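You operate a simulated robot arm through the tools that you are given. There is no shell and no other tool.

Carry out the task below with a simulated robot arm. There is one attempt and no reset: what you move stays moved.

JOB
Move the shaker's cloudy bottle to the blue mat and shake its settled one at 120 rpm.
Fine: turn the dial back to 0 when DONE lights.
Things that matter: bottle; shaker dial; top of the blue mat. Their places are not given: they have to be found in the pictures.

It is judged by the outcome, as a careful person would: the job done as asked, and still so three seconds after it is handed in. It fails if anything else is knocked over, pushed out of place, dropped, spilled or broken.

ROBOT AND FRAMES
A 7-joint arm with a two-finger parallel gripper, fixed in place. Base frame: the origin is at the foot of the arm, x ahead of it, y to its left, z up; the work surface is at about z = 0.8. Lengths are in m, angles in rad, forces in N, time in s.
Its first joint turns from -2.601 to 2.601 rad. Payload 3.43 kg.
Tool frame: the origin (TCP) lies between the finger pads and is the grasp point; the fingertips stand 0.03 m ahead of it; z points along the fingers, y is the line along which they close. The gripper opens to 0.094 m. The fingers are 0.028 m wide and 0.01 m thick; the gripper's body (0.05 by 0.096 m) begins 0.055 m behind the TCP.
Orientation is that of the tool frame in the base frame, as [roll, pitch, yaw] about the fixed x, y, z axes, in that order (R = Rz(yaw) Ry(pitch) Rx(roll)). With the fingers straight down and closing along the base's y, the tool's x points along the base's -x, its y along +y and its z along -z.

CONTROLS
- The arm moves only by the tool arm_command. Its argument "plan" is a list of rows, each a list of 7 numbers: the turn, a rotation vector about the tool's x, y, z in rad, then the shift along the tool's x, y, z in m, then the gripper command, from -1 (fully open) to 1 (shut), values between in proportion. In form: [[rx, ry, rz, tx, ty, tz, claw], ...]. A call has 1 to 20 rows; each row is the pose to reach, as a shift and turn from the pose commanded when the call began, along the tool's axes at that moment. Rows are played at 5 a second. More than 0.05 m and 0.15 rad between two rows, or a gripper value outside its range, and nothing of the call is played. Where a pose cannot be reached the arm comes as near as it can. A force on the tool above 40 N (or 10 N above the force at the start of the call, whichever is more), or a blocked arm, ends the call early, and 0.2 s more pass. The fingers move at their own pace (about 0.045 m/s each) and stop on an object; they squeeze with about 32 N. The grip force told is the motor's: it shows also when the fingers shut on nothing. Time passes only in rows, and 0.2 s behind the last, so rows that repeat a pose let the fingers close. It gives the time, the measured TCP pose, the force on the tool (base axes), the opening and the grip force at its end, in the units of the frame above (readings bear some noise), with the torque about the TCP (base axes, N m) and any sound that the robot's microphone picked up.
- Cameras (640 x 400 px; columns grow to the right, rows downward): "scene" is fixed at [0.3982, 0.6474, 1.4546]; the picture's right is [0.73, 0.68, 0.00], its down [0.59, -0.64, -0.50] and it looks along [-0.34, 0.37, -0.87] (base axes); focal length 265 px, centre (320, 200). "wrist" rides on the gripper at [0.076, 0.014, -0.102] in the tool frame; the picture's right is [-0.18, 0.98, 0.00], its down [-0.75, -0.14, -0.64] and it looks along [-0.63, -0.12, 0.77] (tool axes); focal length 243 px, centre (320, 200).
- get_image(camera): a new picture of that camera. It takes no simulated time.
- point_at(camera, pixels): there is no depth. For up to 12 entries [column, row, z] of the newest picture of that camera ("zoom" is the newest enlarged one), the place [x, y] in the base frame at which the ray of that pixel passes the height z, good to about 0.002 m, but the place of the scene camera against the robot may be out by one fixed shift of up to 0.012 m in any direction. It takes no simulated time.
- inspect(camera, box): a new picture of the part [left, top, right, bottom] of that camera's present view, enlarged. It takes no simulated time.
- finish_job(): hands the job in; it is judged then, once.

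Open the gripper and draw the arm clear of the work before you hand the job in, unless the task says otherwise.

The tools are called after "Call:" as a command line: name --pt "numbers of a row" for each row, then --argument value for the rest, lists and objects as JSON in quotes. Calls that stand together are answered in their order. arm_command: Moves the arm, as the interface text tells. Its arguments: {"type":"object","properties":{"plan":{"type":"array","items":{"type":"array","items":{"type":"number"}}}},"required":["plan"]} The other tools are called the same way: get_image (camera) takes a picture; point_at (camera, pixels) gives the place at which the rays of pixels pass given heights; inspect (camera, box) takes an enlarged picture of a part of a camera's view; finish_job () hands the job in.

At the start:

```text
time: 0.0
position: [0.0615, 0.78, 1.1186]
tool_rot: [3.141, 0.0, 3.141]
ft_force: [0.5, 0.0, -0.4]
ft_torque: [0.01, -0.03, -0.01]
opening: 0.094
grasp_force: 0.1
```

scene: 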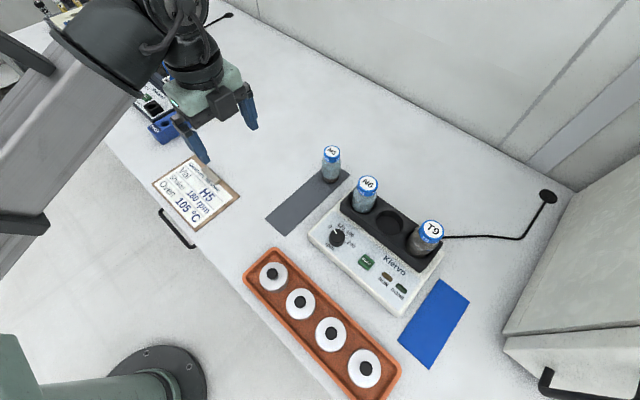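
wrist: 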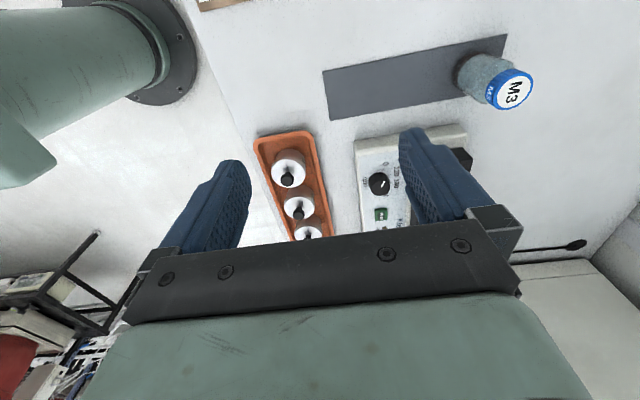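

I see the shaker near scene pixel (385,240) with bottles N6 and T9 in it, and M3 on a grey mat. I'll enlarge these areas to see which bottle is cloudy and to read the dial.

Call:
inspect --camera "scene" --box '[300, 140, 480, 320]'

Call:
inspect --camera "scene" --box '[140, 60, 260, 240]'

Call:
inspect --camera "scene" --box '[310, 215, 420, 300]'

```text
2.22 times, centred on (390, 230) of scene
```

zoom: 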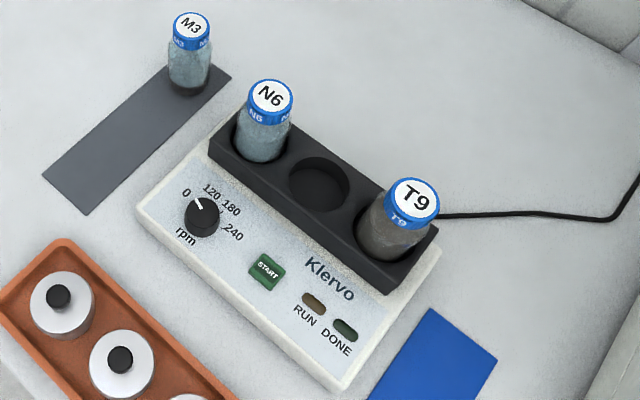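

```text
2.22 times, centred on (200, 150) of scene
```

zoom: 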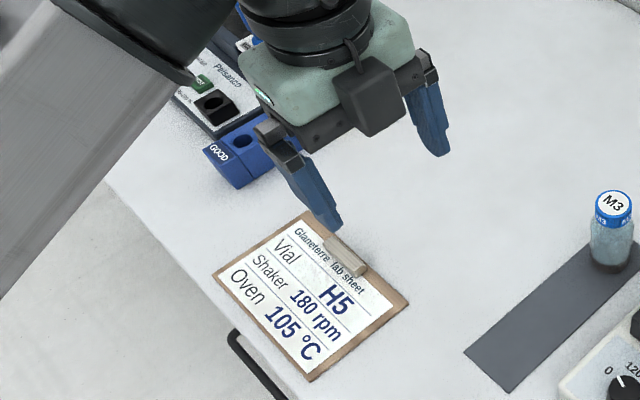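

```text
4.71 times, centred on (365, 258) of scene
```

zoom: 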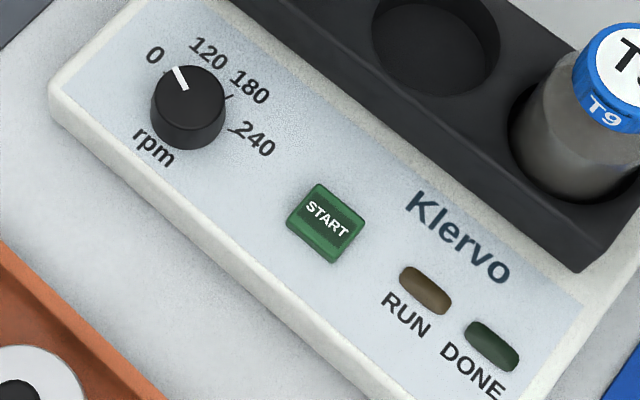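

T9 looks uniformly grey (cloudy), while N6 looks clear above. I'll locate the main points at several assumed heights: dial (337,238), START (366,262), the mat corners, the caps and the shaker corners.

Call:
point_at --camera "scene" --pixels '[[337, 238, 0.87], [366, 262, 0.85], [432, 228, 0.92], [369, 183, 0.92], [331, 151, 0.9], [390, 222, 0.87], [441, 279, 0.8], [469, 300, 0.8], [433, 369, 0.8], [397, 341, 0.8], [307, 233, 0.84], [398, 316, 0.8]]'

Call:
point_at --camera "wrist" --pixels '[[379, 184, 0.86], [379, 184, 0.84], [381, 214, 0.84], [324, 71, 0.8], [506, 35, 0.8], [334, 120, 0.8], [514, 92, 0.88], [515, 92, 0.9], [357, 140, 0.84], [470, 86, 0.8]]'

Call:
inspect --camera "wrist" --box '[320, 100, 480, 240]'

```text
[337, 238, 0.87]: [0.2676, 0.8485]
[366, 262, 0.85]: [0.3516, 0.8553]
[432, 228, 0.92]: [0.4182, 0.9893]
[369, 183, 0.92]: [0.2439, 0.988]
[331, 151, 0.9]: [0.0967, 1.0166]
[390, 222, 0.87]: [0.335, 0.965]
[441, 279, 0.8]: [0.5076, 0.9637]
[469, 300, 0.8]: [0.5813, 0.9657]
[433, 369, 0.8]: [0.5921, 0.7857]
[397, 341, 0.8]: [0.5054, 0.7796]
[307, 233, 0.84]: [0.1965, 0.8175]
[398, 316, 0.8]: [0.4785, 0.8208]
```

```text
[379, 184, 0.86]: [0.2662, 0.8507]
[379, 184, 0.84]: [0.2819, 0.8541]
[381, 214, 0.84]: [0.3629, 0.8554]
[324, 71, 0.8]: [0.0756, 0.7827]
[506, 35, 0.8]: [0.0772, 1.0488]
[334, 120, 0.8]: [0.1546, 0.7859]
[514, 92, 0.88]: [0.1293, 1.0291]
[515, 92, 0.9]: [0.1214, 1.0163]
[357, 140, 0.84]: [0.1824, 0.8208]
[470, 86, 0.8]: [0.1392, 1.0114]
```

```text
2.86 times, centred on (400, 170) of wrist
```

zoom: 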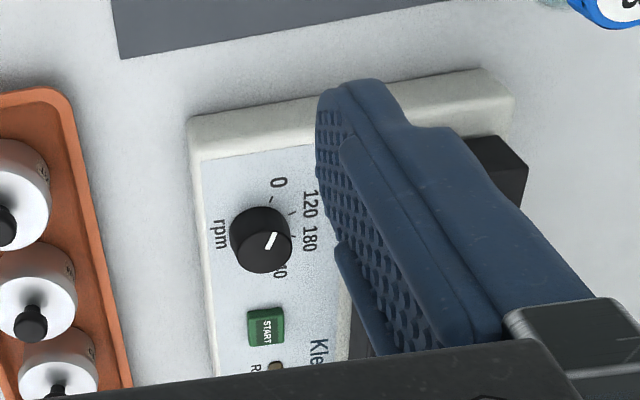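

The dial sits near (0.267,0.85) and the two cameras agree on it. Next I move the gripper to about (0.33,0.62,1.05), turned so that the wrist camera looks along +y at the shaker and bottles from the side.

Call:
arm_command --pt "0 0 -0.131 -0.0225 -0.0133 0.0058 -1" --pt "0 0 -0.262 -0.045 -0.0267 0.0117 -1" --pt "0 0 -0.393 -0.0675 -0.04 0.0175 -1" --pt "0 0 -0.524 -0.09 -0.0533 0.0233 -1" --pt "0 0 -0.654 -0.1125 -0.0667 0.029 -1" --pt "0 0 -0.785 -0.135 -0.08 0.035 -1" --pt "0 0 -0.916 -0.1575 -0.0933 0.041 -1" --pt "0 0 -1.047 -0.18 -0.1067 0.0467 -1" --pt "0 0 -1.178 -0.2025 -0.12 0.0525 -1" --pt "0 0 -1.309 -0.225 -0.1333 0.0583 -1" --pt "0 0 -1.44 -0.2475 -0.1467 0.064 -1" --pt "0 0 -1.571 -0.27 -0.16 0.07 -1" --pt "0 0 -1.571 -0.27 -0.16 0.07 -1"

Call:
get_image --camera "wrist"

Call:
get_image --camera "scene"

```text
time: 2.8
position: [0.332, 0.6182, 1.0503]
tool_rot: [-3.141, 0.001, -1.569]
ft_force: [0.3, 0.7, 0.1]
ft_torque: [0.03, 0.01, -0.03]
opening: 0.0942
grasp_force: 0.1
```

```text
taken
```

wrist: 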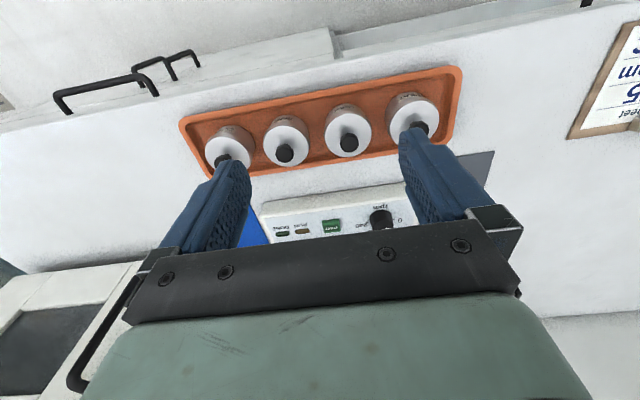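

```text
taken
```

scene: 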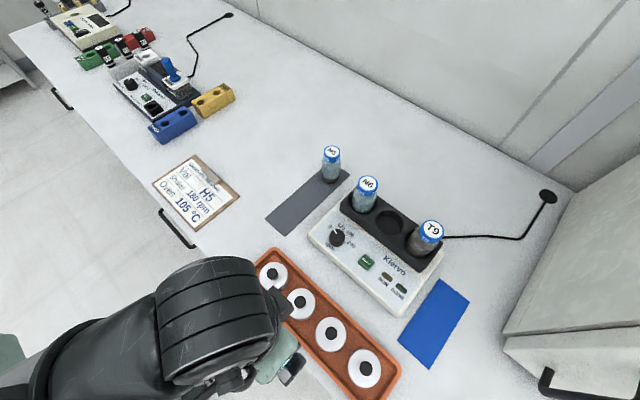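

The wrist picture is upside-down relative to the world: its top looks straight down the tool and the gripper hides the far side. The opposite yaw with a forward tilt will show the bottles from the side, so I turn back by 90° first.

Call:
arm_command --pt "0 0 0.143 0 0 -0.005 -1" --pt "0 0 0.286 0 0 -0.01 -1" --pt "0 0 0.429 0 0 -0.015 -1" --pt "0 0 0.571 0 0 -0.02 -1" --pt "0 0 0.714 0 0 -0.025 -1" --pt "0 0 0.857 0 0 -0.03 -1" --pt "0 0 1.0 0 0 -0.035 -1" --pt "0 0 1.143 0 0 -0.04 -1" --pt "0 0 1.286 0 0 -0.045 -1" --pt "0 0 1.428 0 0 -0.05 -1" --pt "0 0 1.571 0 0 -0.05 -1" --pt "0 0 1.714 0 0 -0.05 -1" --pt "0 0 1.857 0 0 -0.05 -1" --pt "0 0 2.0 0 0 -0.05 -1" --pt "0 0 2.143 0 0 -0.05 -1" --pt "0 0 2.286 0 0 -0.05 -1" --pt "0 0 2.428 0 0 -0.05 -1" --pt "0 0 2.571 0 0 -0.05 -1" --pt "0 0 2.714 0 0 -0.05 -1" --pt "0 0 2.857 0 0 -0.05 -1"

Call:
get_image --camera "wrist"

```text
time: 7.0
position: [0.3335, 0.6182, 1.098]
tool_rot: [3.141, -0.001, 1.854]
ft_force: [-0.5, -0.7, -0.2]
ft_torque: [0.03, 0.01, -0.01]
opening: 0.094
grasp_force: 0.1
```

```text
taken
```

wrist: 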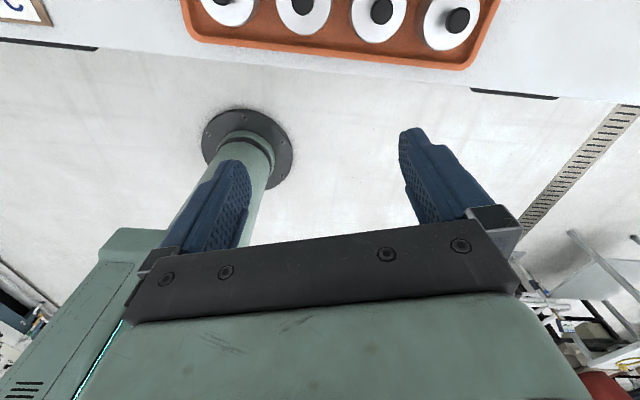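

Only about 0.28 rad of the turn is left. I finish it now and then tilt the tool forward (about tool y) to view the shaker from the robot's side.

Call:
arm_command --pt "0 0 0.142 0 0 0 -1" --pt "0 0 0.284 0 0 0 -1"

Call:
arm_command --pt "0 0.13 0 0.015 0.007 0.0 -1" --pt "0 0.26 0 0.03 0.014 0.0 -1" --pt "0 0.39 0 0.045 0.021 0.0 -1" --pt "0 0.52 0 0.06 0.028 0.0 -1" --pt "0 0.65 0 0.075 0.035 0.0 -1" --pt "0 0.78 0 0.09 0.042 0.0 -1" --pt "0 0.91 0 0.105 0.05 0.0 -1" --pt "0 0.91 0 0.105 0.05 0.0 -1"

Call:
get_image --camera "wrist"

Call:
get_image --camera "scene"

```text
time: 7.6
position: [0.3336, 0.6189, 1.0978]
tool_rot: [-3.142, 0.002, 1.571]
ft_force: [0.5, -0.4, -1.0]
ft_torque: [0.03, 0.03, 0.01]
opening: 0.0938
grasp_force: 0.1
```

```text
time: 9.4
position: [0.3828, 0.7235, 1.0982]
tool_rot: [3.141, -0.91, 1.573]
ft_force: [-0.3, -1.2, 0.0]
ft_torque: [0.0, 0.02, 0.01]
opening: 0.0938
grasp_force: 0.0
```

```text
taken
```

wrist: 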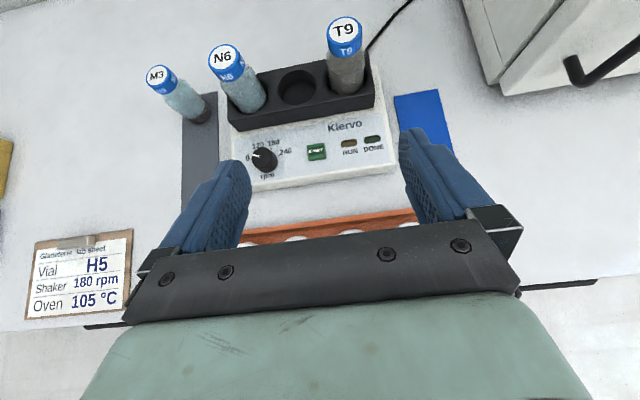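

```text
taken
```

scene: 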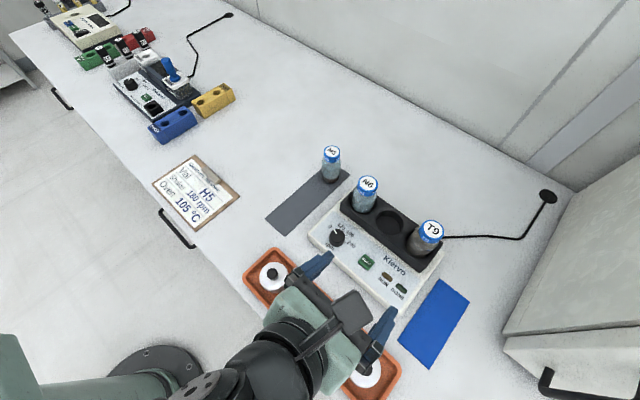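

Now the wrist picture shows the bottles from the side: T9 at (343,50), N6 at (238,80), and the dial at (263,158). I enlarge these and triangulate the positions.

Call:
point_at --camera "wrist" --pixels '[[344, 31, 0.93], [344, 31, 0.95], [223, 57, 0.93], [223, 57, 0.95], [159, 74, 0.926], [296, 87, 0.87], [264, 154, 0.861], [316, 151, 0.851], [394, 96, 0.8], [437, 90, 0.8], [318, 60, 0.87], [374, 104, 0.84]]'

Call:
inspect --camera "wrist" --box '[140, 10, 400, 190]'

Call:
inspect --camera "wrist" --box '[230, 120, 330, 190]'

Call:
point_at --camera "scene" --pixels '[[432, 228, 0.95], [369, 183, 0.95], [505, 345, 0.8], [540, 378, 0.85], [502, 347, 0.8]]'

```text
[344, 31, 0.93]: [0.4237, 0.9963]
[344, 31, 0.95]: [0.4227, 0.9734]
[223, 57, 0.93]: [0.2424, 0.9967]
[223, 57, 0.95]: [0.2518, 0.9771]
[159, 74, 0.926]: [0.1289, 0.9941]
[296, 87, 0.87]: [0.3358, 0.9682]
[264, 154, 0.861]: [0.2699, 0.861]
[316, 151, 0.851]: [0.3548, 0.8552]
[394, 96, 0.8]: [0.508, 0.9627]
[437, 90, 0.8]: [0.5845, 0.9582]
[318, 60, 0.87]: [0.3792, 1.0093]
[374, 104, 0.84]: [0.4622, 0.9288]
```

```text
2.22 times, centred on (270, 100) of wrist
```

zoom: 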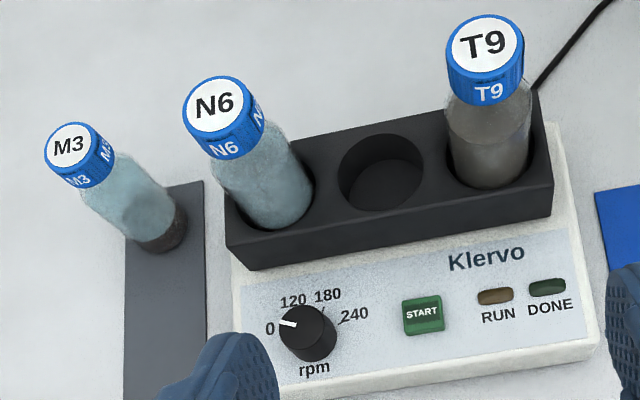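

```text
5.71 times, centred on (280, 155) of wrist
```

zoom: 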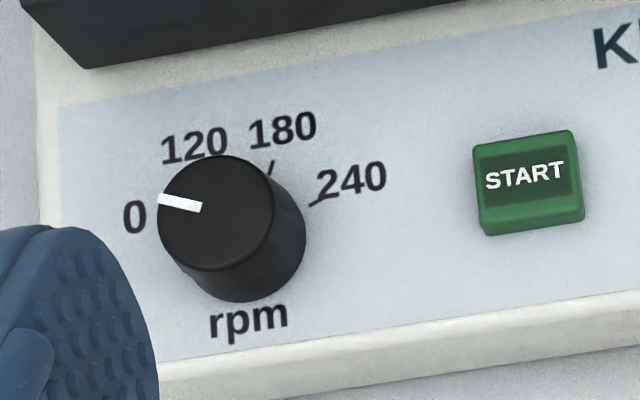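

```text
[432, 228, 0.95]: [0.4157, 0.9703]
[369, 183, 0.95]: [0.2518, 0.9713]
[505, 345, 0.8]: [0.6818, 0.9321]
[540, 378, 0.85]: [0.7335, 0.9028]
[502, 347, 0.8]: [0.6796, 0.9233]
```

T9 is murky grey all through (cloudy), N6 is clear above its holder (settled), and the dial's white mark points at 0. I move to a pre-grasp position in front of T9, near (0.42,0.87,0.93), keeping the tilt.

Call:
arm_command --pt "0 0 0 -0.005 0.005 0.027 -1" --pt "0 0 0 -0.011 0.01 0.055 -1" --pt "0 0 0 -0.016 0.015 0.082 -1" --pt "0 0 0 -0.021 0.02 0.11 -1" --pt "0 0 0 -0.026 0.025 0.137 -1" --pt "0 0 0 -0.032 0.03 0.164 -1" --pt "0 0 0 -0.037 0.035 0.192 -1" --pt "0 0 0 -0.042 0.038 0.219 -1" --pt "0 0 0 -0.042 0.038 0.219 -1"

Call:
get_image --camera "wrist"

Call:
inspect --camera "scene" --box '[320, 150, 480, 310]'

```text
time: 11.4
position: [0.4187, 0.8712, 0.9295]
tool_rot: [3.141, -0.911, 1.572]
ft_force: [0.8, 0.3, 0.6]
ft_torque: [-0.01, 0.04, -0.02]
opening: 0.0935
grasp_force: 0.1
```

```text
taken
```

wrist: 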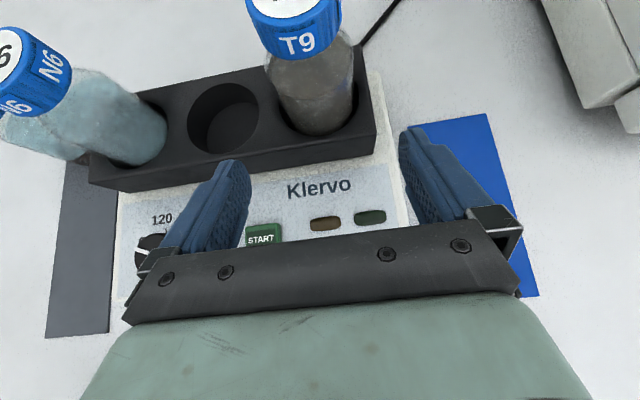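

```text
2.50 times, centred on (400, 230) of scene
```

zoom: 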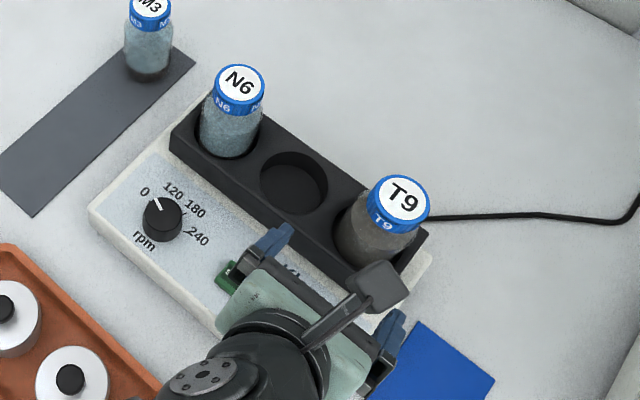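

The T9 body is now at about (312,95), slightly left of the fingers' midline at about (325,...). I get the x/y at several heights for the bottle axis and the empty hole.

Call:
point_at --camera "wrist" --pixels '[[223, 118, 0.87], [223, 118, 0.88], [268, 62, 0.92], [349, 45, 0.92], [268, 62, 0.9], [349, 45, 0.9], [250, 20, 0.93], [339, 20, 0.93], [376, 125, 0.87], [376, 125, 0.88], [364, 78, 0.87], [318, 135, 0.87]]'

Call:
inspect --camera "wrist" --box '[180, 0, 460, 200]'

```text
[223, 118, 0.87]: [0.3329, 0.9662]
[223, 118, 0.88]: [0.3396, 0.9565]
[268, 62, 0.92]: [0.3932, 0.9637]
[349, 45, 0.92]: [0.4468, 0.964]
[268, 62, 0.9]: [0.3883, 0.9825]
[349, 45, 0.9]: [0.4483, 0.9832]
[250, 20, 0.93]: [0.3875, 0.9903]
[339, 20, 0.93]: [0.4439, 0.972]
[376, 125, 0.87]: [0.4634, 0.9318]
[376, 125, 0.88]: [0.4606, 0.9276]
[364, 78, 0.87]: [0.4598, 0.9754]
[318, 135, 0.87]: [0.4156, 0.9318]
```

```text
2.00 times, centred on (320, 100) of wrist
```

zoom: 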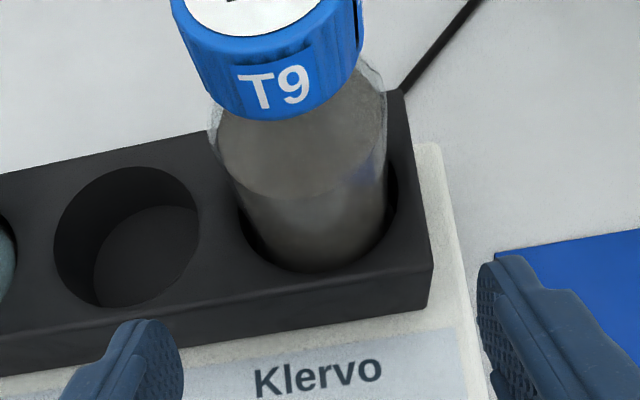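

The T9 axis comes out at about (0.419,0.966), the holder top at z≈0.872 and the cap top at about 0.957. I advance with open fingers to TCP (0.419,0.972,0.909), straddling the bottle.

Call:
arm_command --pt "0 0 0 0.0076 0 0.0154 -1" --pt "0 0 0 0.0153 0 0.0308 -1" --pt "0 0 0 0.0229 0 0.0461 -1" --pt "0 0 0 0.0305 0 0.0615 -1" --pt "0 0 0 0.0382 0 0.0769 -1" --pt "0 0 0 0.0458 0 0.0923 -1" --pt "0 0 0 0.0458 0 0.0923 -1"

Call:
get_image --camera "wrist"

Call:
inspect --camera "scene" --box '[340, 150, 500, 310]'

```text
time: 13.0
position: [0.4197, 0.969, 0.9128]
tool_rot: [3.139, -0.909, 1.576]
ft_force: [-0.4, -31.8, 7.9]
ft_torque: [-0.64, 0.4, 1.49]
opening: 0.094
grasp_force: 0.1
```

```text
taken
```

wrist: 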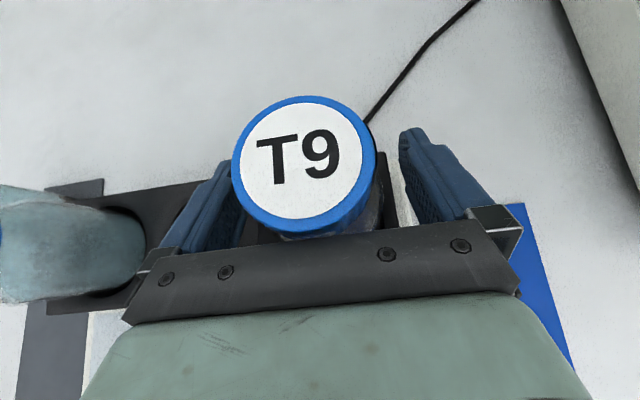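

```text
2.50 times, centred on (420, 230) of scene
```

zoom: 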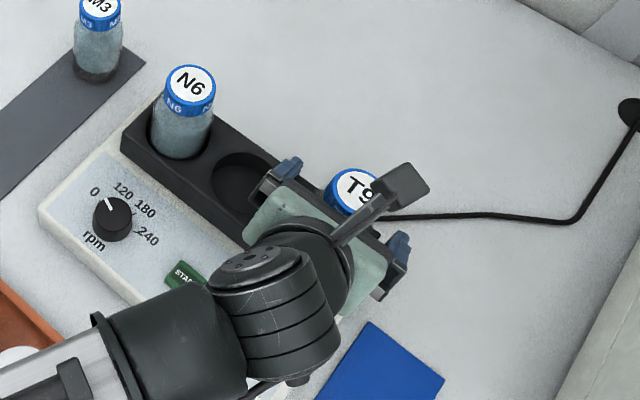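

The reading shows -32 N in y with a torque that places the contact at the left fingertip (about 0.047 m to −x, 0.02 m low), so it is catching the holder by the empty hole. I back off along the tool axis right away.

Call:
arm_command --pt "0 0 0 0 0 -0.01 -1" --pt "0 0 0 0 0 -0.02 -1" --pt "0 0 0 0 0 -0.02 -1"

Call:
get_image --camera "wrist"

Call:
get_image --camera "scene"

```text
time: 13.8
position: [0.4193, 0.958, 0.9234]
tool_rot: [3.141, -0.91, 1.572]
ft_force: [0.2, -0.2, 0.5]
ft_torque: [-0.01, 0.02, -0.01]
opening: 0.0941
grasp_force: 0.1
```

```text
taken
```

wrist: 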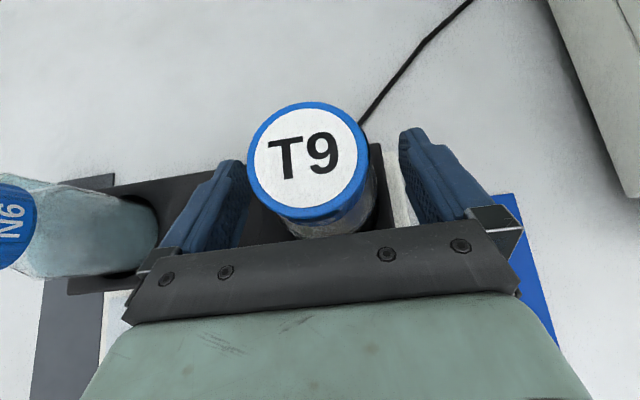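

```text
taken
```

scene: 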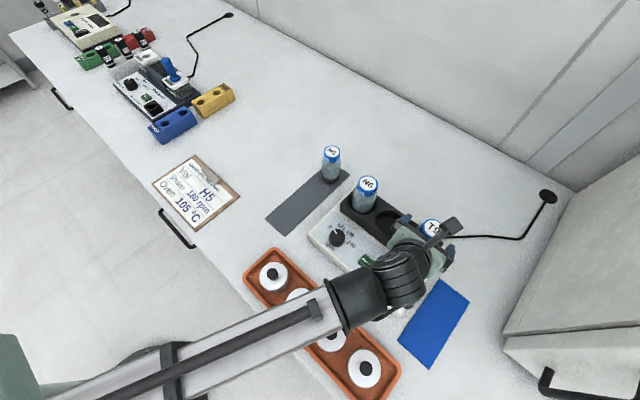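

The force is back to zero and the shaker corners look unmoved in the scene picture. I triangulate the cap and holder again from this close view.

Call:
point_at --camera "wrist" --pixels '[[306, 158, 0.945], [306, 158, 0.955], [306, 158, 0.965], [247, 165, 0.955], [368, 152, 0.955], [247, 165, 0.965], [368, 152, 0.965], [370, 145, 0.872], [382, 143, 0.872], [306, 104, 0.955], [306, 212, 0.955]]'

Call:
inspect --camera "wrist" --box '[140, 80, 460, 260]'

Call:
inspect --camera "scene" --box '[300, 150, 480, 320]'

```text
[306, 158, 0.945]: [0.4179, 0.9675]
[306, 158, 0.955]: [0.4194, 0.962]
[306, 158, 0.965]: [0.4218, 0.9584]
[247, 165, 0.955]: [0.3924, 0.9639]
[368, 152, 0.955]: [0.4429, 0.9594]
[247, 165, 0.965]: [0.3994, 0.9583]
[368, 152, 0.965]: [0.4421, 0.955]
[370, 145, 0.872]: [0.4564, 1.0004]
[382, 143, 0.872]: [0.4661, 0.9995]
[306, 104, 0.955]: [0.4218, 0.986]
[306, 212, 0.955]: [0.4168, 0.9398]
```

```text
2.00 times, centred on (300, 170) of wrist
```

zoom: 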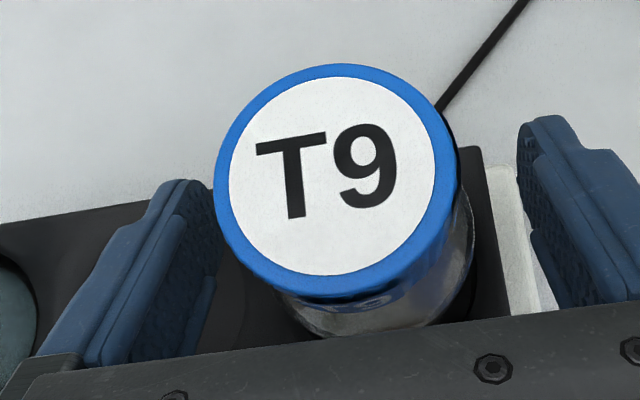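

```text
2.35 times, centred on (390, 235) of scene
```

zoom: 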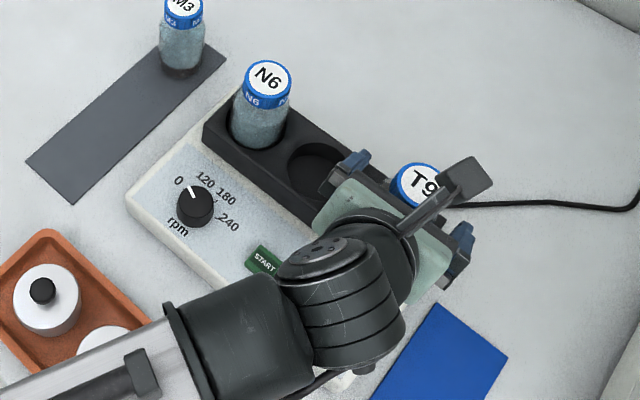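

The cap centre is at about (0.419,0.962) with its top near 0.958, and the TCP is at (0.419,0.958,0.923) around the bottle. I advance just 4 mm, staying clear of the holder, and close on the bottle.

Call:
arm_command --pt "0 0 0 0 0 0.004 -1" --pt "0 0 0 0 0 0.004 1" --pt "0 0 0 0 0 0.004 1" --pt "0 0 0 0 0 0.004 1" --pt "0 0 0 0 0 0.004 1" --pt "0 0 0 0 0 0.004 1" --pt "0 0 0 0 0 0.004 1"

Call:
get_image --camera "wrist"

```text
time: 15.4
position: [0.4194, 0.9601, 0.9213]
tool_rot: [3.14, -0.911, 1.575]
ft_force: [0.5, 1.5, 0.1]
ft_torque: [0.05, -0.03, 0.02]
opening: 0.0592
grasp_force: 32.3
```

```text
taken
```

wrist: 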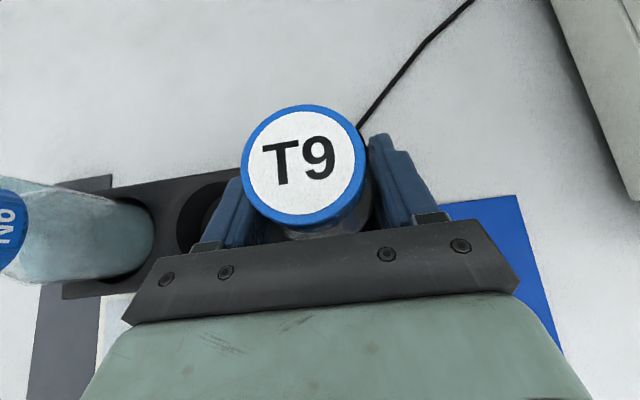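

The fingers stopped at 0.059 m with 32 N, so T9 is held. I lift it straight up by 0.10 m.

Call:
arm_command --pt "0 0 0 0.0118 0 -0.0092 1" --pt "0 0 0 0.0237 0 -0.0184 1" --pt "0 0 0 0.0355 0 -0.0276 1" --pt "0 0 0 0.0473 0 -0.0368 1" --pt "0 0 0 0.0592 0 -0.046 1" --pt "0 0 0 0.071 0 -0.0553 1" --pt "0 0 0 0.0789 0 -0.0614 1" --pt "0 0 0 0.0789 0 -0.0614 1"

Call:
get_image --camera "wrist"

Call:
get_image --camera "scene"

```text
time: 17.2
position: [0.4201, 0.96, 1.0209]
tool_rot: [-3.141, -0.908, 1.572]
ft_force: [0.0, -0.9, -2.7]
ft_torque: [0.01, 0.0, -0.01]
opening: 0.0593
grasp_force: 32.2
```

```text
taken
```

wrist: 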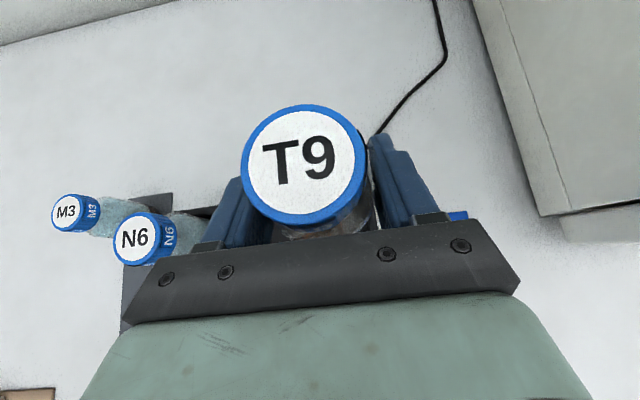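

```text
taken
```

scene: 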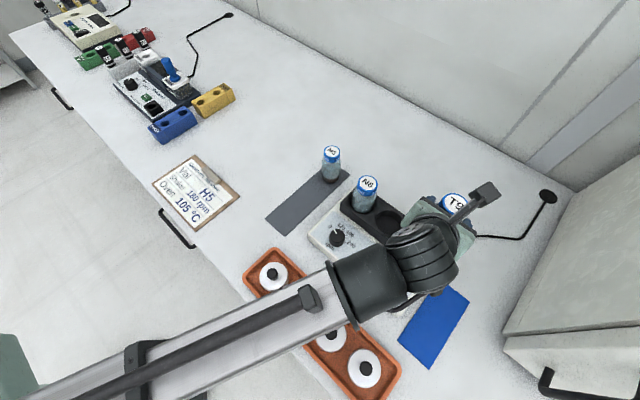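

T9 is lifted clean out and the shaker and N6 stay in place. The blue mat spans about x 0.507–0.587, y 0.782–0.962, so I carry the bottle level to above its centre (0.547,0.872).

Call:
arm_command --pt "0 0 0 -0.007 0.016 -0.0087 1" --pt "0 0 0 -0.0135 0.032 -0.0174 1" --pt "0 0 0 -0.0203 0.0476 -0.026 1" --pt "0 0 0 -0.027 0.0635 -0.0347 1" --pt "0 0 0 -0.0338 0.0794 -0.0434 1" --pt "0 0 0 -0.0405 0.095 -0.052 1" --pt "0 0 0 -0.0473 0.111 -0.0607 1" --pt "0 0 0 -0.054 0.127 -0.0694 1" --pt "0 0 0 -0.054 0.127 -0.0694 1"

Call:
get_image --camera "wrist"

Call:
get_image --camera "scene"

```text
time: 19.2
position: [0.5478, 0.871, 1.0201]
tool_rot: [3.141, -0.912, 1.572]
ft_force: [0.1, -1.0, -2.8]
ft_torque: [0.02, 0.01, 0.02]
opening: 0.059
grasp_force: 31.5
```

```text
taken
```

wrist: 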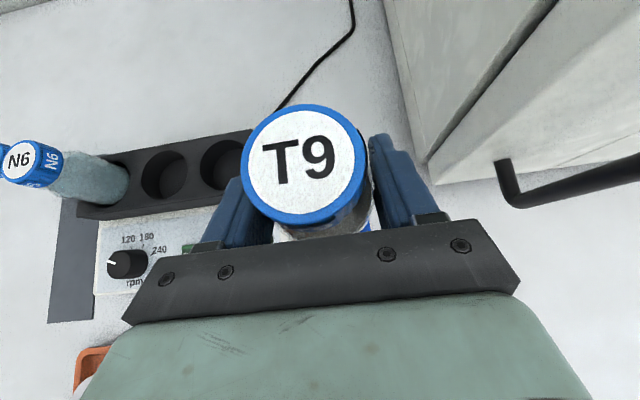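

```text
taken
```

scene: 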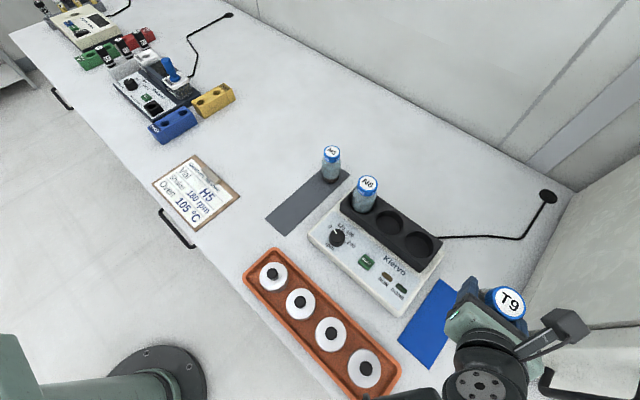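

The bottle hangs over the mat with nothing near it. I lower it by 0.12 m to z≈0.90, above the expected contact height.

Call:
arm_command --pt "0 0 0 -0.0158 0 0.0123 1" --pt "0 0 0 -0.0316 0 0.0246 1" --pt "0 0 0 -0.0473 0 0.0368 1" --pt "0 0 0 -0.0631 0 0.0491 1" --pt "0 0 0 -0.0789 0 0.0614 1" --pt "0 0 0 -0.0868 0 0.0675 1" --pt "0 0 0 -0.0947 0 0.0737 1" --pt "0 0 0 -0.0947 0 0.0737 1"

Call:
get_image --camera "wrist"

Call:
inspect --camera "scene" --box '[380, 240, 560, 400]'

```text
time: 21.0
position: [0.547, 0.8722, 0.9008]
tool_rot: [-3.141, -0.911, 1.574]
ft_force: [-0.2, 0.3, -3.0]
ft_torque: [-0.02, 0.01, -0.02]
opening: 0.0589
grasp_force: 32.1
```

```text
taken
```

wrist: 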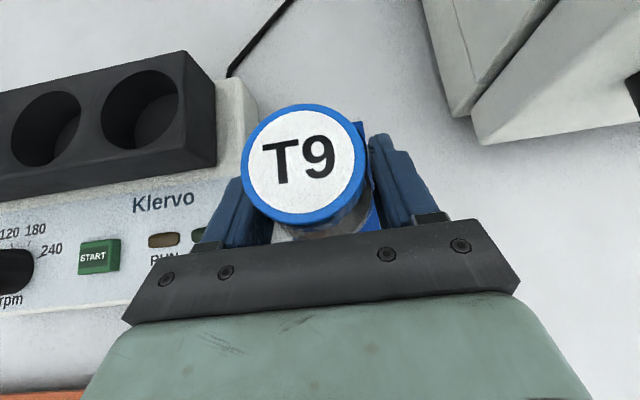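

```text
2.50 times, centred on (470, 320) of scene
```

zoom: 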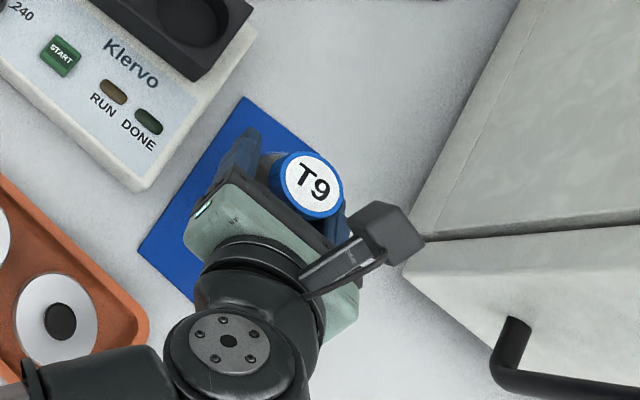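

The bottle is above the mat's middle and not yet touching (force z −3.0 N, its own weight). I lower in small steps and watch the force.

Call:
arm_command --pt "0 0 0 -0.0032 0 0.0025 1" --pt "0 0 0 -0.0063 0 0.0049 1" --pt "0 0 0 -0.0095 0 0.0074 1" --pt "0 0 0 -0.0095 0 0.0074 1"

```text
time: 22.0
position: [0.5463, 0.871, 0.8878]
tool_rot: [3.141, -0.911, 1.572]
ft_force: [-0.1, 0.2, -3.9]
ft_torque: [0.03, 0.03, 0.01]
opening: 0.059
grasp_force: 31.8
```

There is still no contact at z 0.888 (force z −3.9 N). I lower by another 6 mm.

Call:
arm_command --pt "0 0 0 -0.0016 0 0.0012 1" --pt "0 0 0 -0.0032 0 0.0025 1" --pt "0 0 0 -0.0047 0 0.0037 1" --pt "0 0 0 -0.0047 0 0.0037 1"

Call:
inspect --camera "scene" --box '[400, 260, 560, 400]'

```text
time: 23.0
position: [0.5458, 0.8718, 0.881]
tool_rot: [3.14, -0.911, 1.573]
ft_force: [0.4, -0.7, -2.7]
ft_torque: [0.02, 0.0, 0.0]
opening: 0.0587
grasp_force: 31.7
```

```text
2.86 times, centred on (480, 330) of scene
```

zoom: 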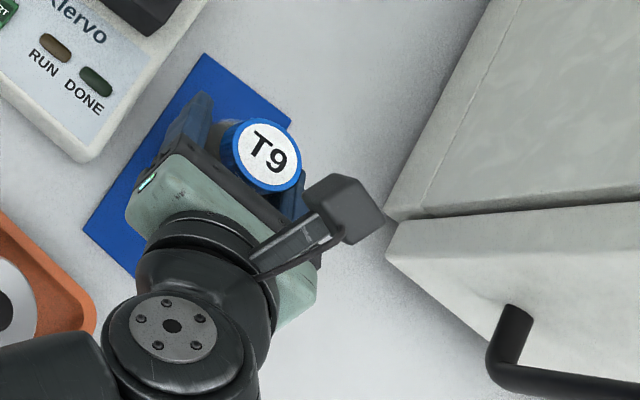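

Still only the weight at 0.881. I continue down in steps of about 1.3 mm.

Call:
arm_command --pt "0 0 0 -0.001 0 0.0008 1" --pt "0 0 0 -0.002 0 0.0016 1" --pt "0 0 0 -0.003 0 0.0024 1" --pt "0 0 0 -0.003 0 0.0024 1"

```text
time: 24.0
position: [0.5468, 0.8713, 0.8779]
tool_rot: [3.142, -0.91, 1.572]
ft_force: [0.0, 1.2, -2.6]
ft_torque: [0.04, 0.0, -0.04]
opening: 0.0587
grasp_force: 31.9
```

No contact at 0.878 yet. I go on by 4 mm more.

Call:
arm_command --pt "0 0 0 -0.001 0 0.0008 1" --pt "0 0 0 -0.002 0 0.0016 1" --pt "0 0 0 -0.003 0 0.0024 1" --pt "0 0 0 -0.003 0 0.0024 1"

```text
time: 25.0
position: [0.5468, 0.8718, 0.8741]
tool_rot: [-3.141, -0.912, 1.573]
ft_force: [0.0, 0.4, -3.4]
ft_torque: [0.0, 0.03, 0.01]
opening: 0.0588
grasp_force: 32.4
```

Still nothing at 0.874, and the fingertips (about 0.845) are well above the table. Another 4 mm.

Call:
arm_command --pt "0 0 0 -0.001 0 0.0008 1" --pt "0 0 0 -0.002 0 0.0016 1" --pt "0 0 0 -0.003 0 0.0024 1" --pt "0 0 0 -0.003 0 0.0024 1"

Call:
get_image --camera "wrist"

Call:
inspect --camera "scene" --box '[400, 260, 520, 370]'

```text
time: 26.0
position: [0.5464, 0.872, 0.8714]
tool_rot: [3.141, -0.91, 1.573]
ft_force: [1.1, 0.3, -3.3]
ft_torque: [0.06, 0.0, 0.03]
opening: 0.0589
grasp_force: 32.1
```

```text
taken
```

wrist: 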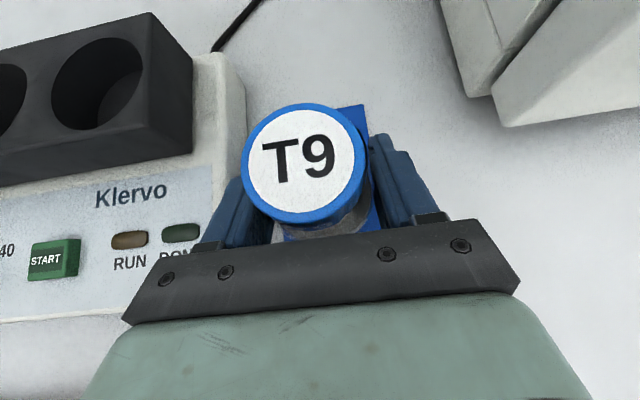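

```text
3.64 times, centred on (460, 315) of scene
```

zoom: 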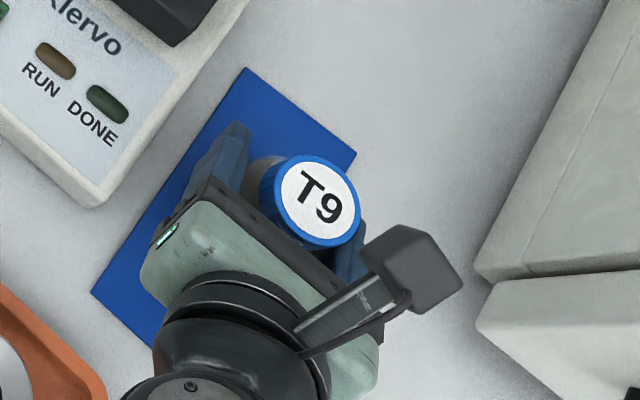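

The cap top should now be at about 0.908, against roughly 0.912 or less for a standing bottle, so contact must be close. I go down 3 mm more.

Call:
arm_command --pt "0 0 0 -0.0008 0 0.0006 1" --pt "0 0 0 -0.0016 0 0.0012 1" --pt "0 0 0 -0.0024 0 0.0018 1" --pt "0 0 0 -0.0024 0 0.0018 1"

```text
time: 27.0
position: [0.5469, 0.8716, 0.867]
tool_rot: [3.141, -0.912, 1.573]
ft_force: [0.6, -0.7, -3.6]
ft_torque: [0.0, 0.02, -0.04]
opening: 0.0588
grasp_force: 32.1
```

Still weight only at 0.867. Another 3 mm.

Call:
arm_command --pt "0 0 0 -0.0008 0 0.0006 1" --pt "0 0 0 -0.0016 0 0.0012 1" --pt "0 0 0 -0.0024 0 0.0018 1" --pt "0 0 0 -0.0024 0 0.0018 1"

```text
time: 28.0
position: [0.5478, 0.8727, 0.8679]
tool_rot: [3.141, -0.914, 1.575]
ft_force: [0.7, 0.9, 28.3]
ft_torque: [-0.37, 0.08, 0.06]
opening: 0.0587
grasp_force: 32.1
```

It touched down: force z is now +28 N at z≈0.868. I ease up 2 mm to relax the force before opening.

Call:
arm_command --pt "0 0 0 0.0008 0 -0.0006 1" --pt "0 0 0 0.0016 0 -0.0012 1" --pt "0 0 0 0.0016 0 -0.0012 1"

```text
time: 28.8
position: [0.5477, 0.8732, 0.8675]
tool_rot: [3.141, -0.909, 1.571]
ft_force: [-0.9, 3.7, 22.3]
ft_torque: [0.29, 0.02, -0.04]
opening: 0.0584
grasp_force: 32.2
```

Still pressing with about 22 N, so I raise 1.5 mm more.

Call:
arm_command --pt "0 0 0 0.0006 0 -0.0005 1" --pt "0 0 0 0.0012 0 -0.0009 1" --pt "0 0 0 0.0012 0 -0.0009 1"

```text
time: 29.6
position: [0.5487, 0.8722, 0.8661]
tool_rot: [3.141, -0.907, 1.572]
ft_force: [0.4, 0.6, -2.9]
ft_torque: [0.01, 0.01, -0.02]
opening: 0.0589
grasp_force: 31.9
```

Now it hangs free again, under 1.5 mm above the mat. I lower 0.8 mm and open the fingers gently.

Call:
arm_command --pt "0 0 0 -0.0006 0 0.0005 1" --pt "0 0 0 -0.0006 0 0.0005 0.6" --pt "0 0 0 -0.0006 0 0.0005 0.2" --pt "0 0 0 -0.0006 0 0.0005 -0.2" --pt "0 0 0 -0.0006 0 0.0005 -0.6" --pt "0 0 0 -0.0006 0 0.0005 -1" --pt "0 0 0 -0.0006 0 0.0005 -1" --pt "0 0 0 -0.0006 0 0.0005 -1"

Call:
get_image --camera "wrist"

```text
time: 31.4
position: [0.5469, 0.8726, 0.8679]
tool_rot: [-3.141, -0.911, 1.572]
ft_force: [1.0, -0.1, -0.4]
ft_torque: [0.0, 0.02, 0.0]
opening: 0.094
grasp_force: 0.0
```

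```text
taken
```

wrist: 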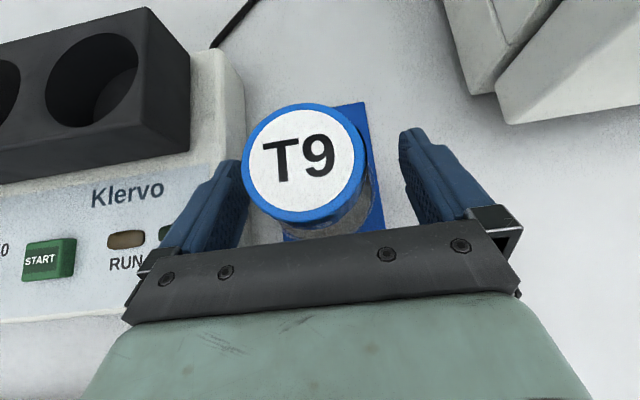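

T9 stands upright and the fingers are open on both sides of it. I retreat backwards along the tool axis (−y and up) by 0.18 m.

Call:
arm_command --pt "0 0 0 0 0 -0.015 -1" --pt "0 0 0 0 0 -0.03 -1" --pt "0 0 0 0 0 -0.05 -1" --pt "0 0 0 0 0 -0.075 -1" --pt "0 0 0 0 0 -0.1 -1" --pt "0 0 0 0 0 -0.125 -1" --pt "0 0 0 0 0 -0.15 -1" --pt "0 0 0 0 0 -0.18 -1" --pt "0 0 0 0 0 -0.18 -1"

Call:
get_image --camera "wrist"

Call:
get_image --camera "scene"

```text
time: 33.4
position: [0.5494, 0.7287, 0.977]
tool_rot: [-3.141, -0.911, 1.575]
ft_force: [0.1, 0.0, -0.3]
ft_torque: [0.02, 0.01, -0.02]
opening: 0.0939
grasp_force: 0.1
```

```text
taken
```

wrist: 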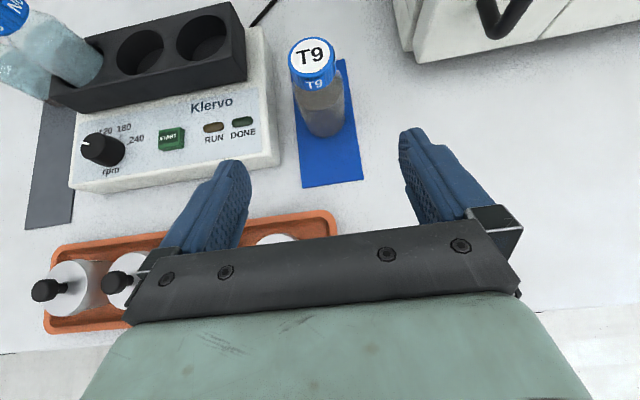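

```text
taken
```

scene: 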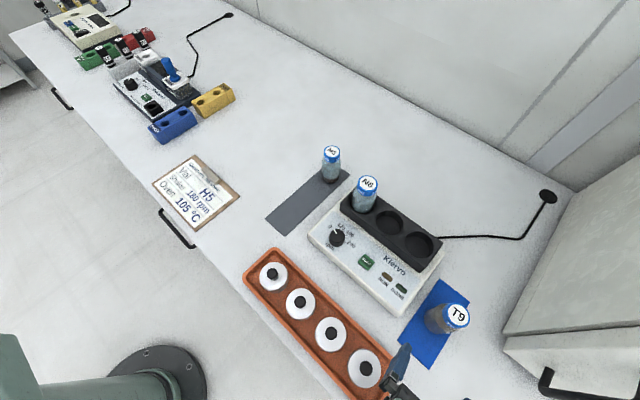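

T9 stands well inside the blue mat. Next I straighten the tool to point down and move over the dial area near (0.27,0.79,1.05) for a top view of the dial scale.

Call:
arm_command --pt "0 -0.114 0 0.0125 -0.035 0 -1" --pt "0 -0.228 0 0.025 -0.07 0 -1" --pt "0 -0.342 0 0.0375 -0.105 0 -1" --pt "0 -0.456 0 0.05 -0.14 0 -1" --pt "0 -0.569 0 0.0625 -0.175 0 -1" --pt "0 -0.683 0 0.075 -0.21 0 -1" --pt "0 -0.797 0 0.0875 -0.245 0 -1" --pt "0 -0.911 0 0.1 -0.28 0 -1" --pt "0 -0.911 0 0.1 -0.28 0 -1"

Call:
get_image --camera "wrist"

```text
time: 35.4
position: [0.2708, 0.7878, 1.0565]
tool_rot: [-3.14, 0.0, 1.572]
ft_force: [0.2, 0.2, 0.4]
ft_torque: [-0.02, 0.01, -0.02]
opening: 0.0943
grasp_force: 0.1
```

```text
taken
```

wrist: 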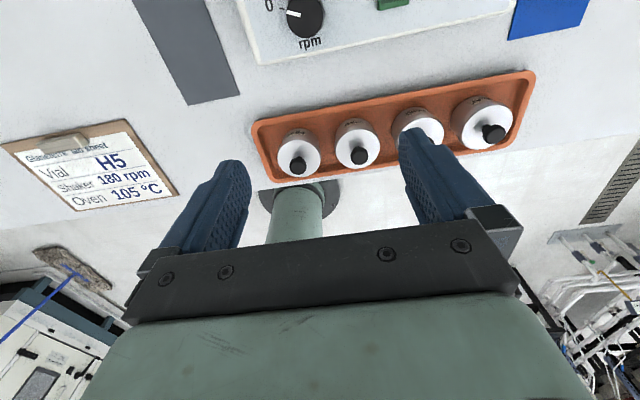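

The dial is at the top edge at (305,15). I turn the gripper to yaw ≈ 200° (so the camera stays clear of N6) and shift to (0.24,0.84,1.0) to see the dial between the fingers.

Call:
arm_command --pt "0 0 -0.14 0.0037 -0.0021 0.0036 -1" --pt "0 0 -0.28 0.0074 -0.0043 0.0071 -1" --pt "0 0 -0.42 0.0111 -0.0064 0.0107 -1" --pt "0 0 -0.56 0.0149 -0.0086 0.0143 -1" --pt "0 0 -0.7 0.0186 -0.0107 0.0179 -1" --pt "0 0 -0.84 0.0223 -0.0129 0.0214 -1" --pt "0 0 -0.98 0.026 -0.015 0.025 -1" --pt "0 0 -1.12 0.0297 -0.0171 0.0286 -1" --pt "0 0 -1.26 0.0334 -0.0193 0.0321 -1" --pt "0 0 -1.4 0.0371 -0.0214 0.0357 -1" --pt "0 0 -1.54 0.0409 -0.0236 0.0393 -1" --pt "0 0 -1.68 0.0446 -0.0257 0.0429 -1" --pt "0 0 -1.82 0.0483 -0.0279 0.0464 -1" --pt "0 0 -1.92 0.052 -0.03 0.05 -1" --pt "0 0 -1.92 0.052 -0.03 0.05 -1"

Call:
get_image --camera "wrist"

Call:
get_image --camera "scene"

```text
time: 38.6
position: [0.2369, 0.8444, 1.0062]
tool_rot: [-3.141, 0.001, -2.788]
ft_force: [0.2, -0.1, -0.8]
ft_torque: [-0.01, 0.0, 0.02]
opening: 0.0939
grasp_force: 0.0
```

```text
taken
```

wrist: 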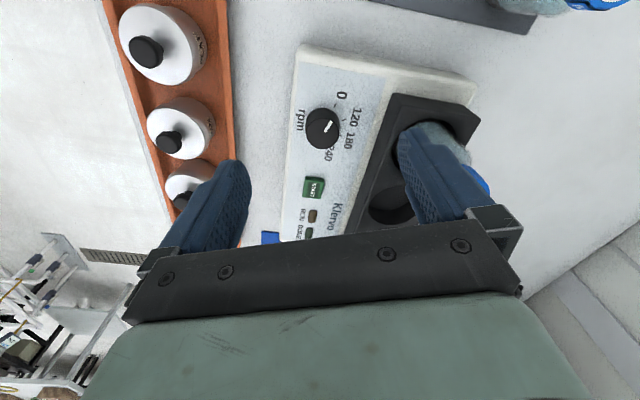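

```text
taken
```

scene: 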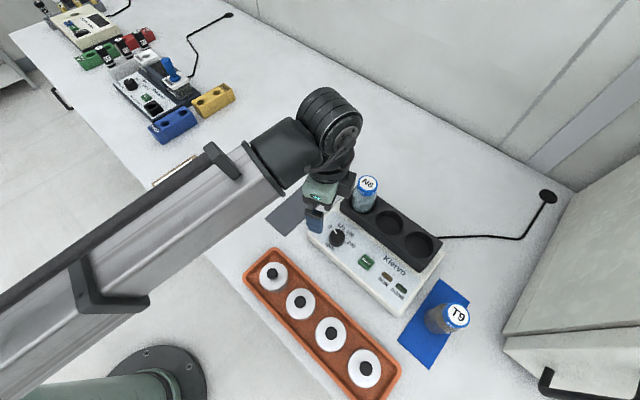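

The dial is visible between the fingers at (323,127), with its scale. I enlarge it and compute the base-frame positions of its centre and of the tick marks.

Call:
inspect --camera "wrist" --box '[280, 80, 380, 170]'

```text
4.44 times, centred on (330, 125) of wrist
```

zoom: 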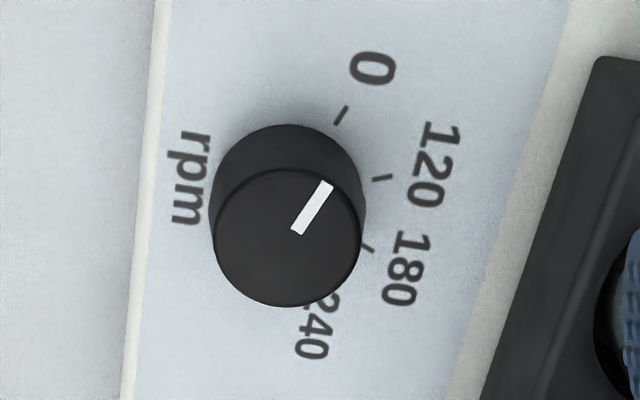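

I compute positions of the dial's top centre (287,238), its pointer ends, the ticks for 0 (341,116), 120 (382,178) and 180 (368,248), and the rim points.

Call:
point_at --camera "zoom" --pixels '[[287, 238, 0.861], [287, 238, 0.87], [297, 232, 0.865], [327, 183, 0.865], [341, 116, 0.842], [382, 178, 0.842], [368, 248, 0.842], [212, 238, 0.865], [362, 230, 0.865], [287, 168, 0.865], [287, 307, 0.865], [288, 123, 0.842]]'

Call:
point_at --camera "wrist" --pixels '[[300, 46, 0.84], [473, 84, 0.84], [313, 189, 0.851], [401, 94, 0.88], [401, 94, 0.872]]'

```text
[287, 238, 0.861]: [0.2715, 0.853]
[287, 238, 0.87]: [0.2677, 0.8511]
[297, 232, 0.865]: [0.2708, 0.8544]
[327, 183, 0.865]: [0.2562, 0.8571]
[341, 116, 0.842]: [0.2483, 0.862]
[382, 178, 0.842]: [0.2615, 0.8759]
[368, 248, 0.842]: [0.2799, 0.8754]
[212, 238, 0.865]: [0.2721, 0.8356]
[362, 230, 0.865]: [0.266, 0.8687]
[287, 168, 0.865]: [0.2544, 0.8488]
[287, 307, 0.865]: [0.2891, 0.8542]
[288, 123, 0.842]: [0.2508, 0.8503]
```

```text
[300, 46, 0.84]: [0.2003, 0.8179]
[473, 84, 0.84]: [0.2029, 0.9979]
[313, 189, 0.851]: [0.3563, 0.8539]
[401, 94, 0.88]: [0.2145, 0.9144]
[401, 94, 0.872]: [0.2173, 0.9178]
```

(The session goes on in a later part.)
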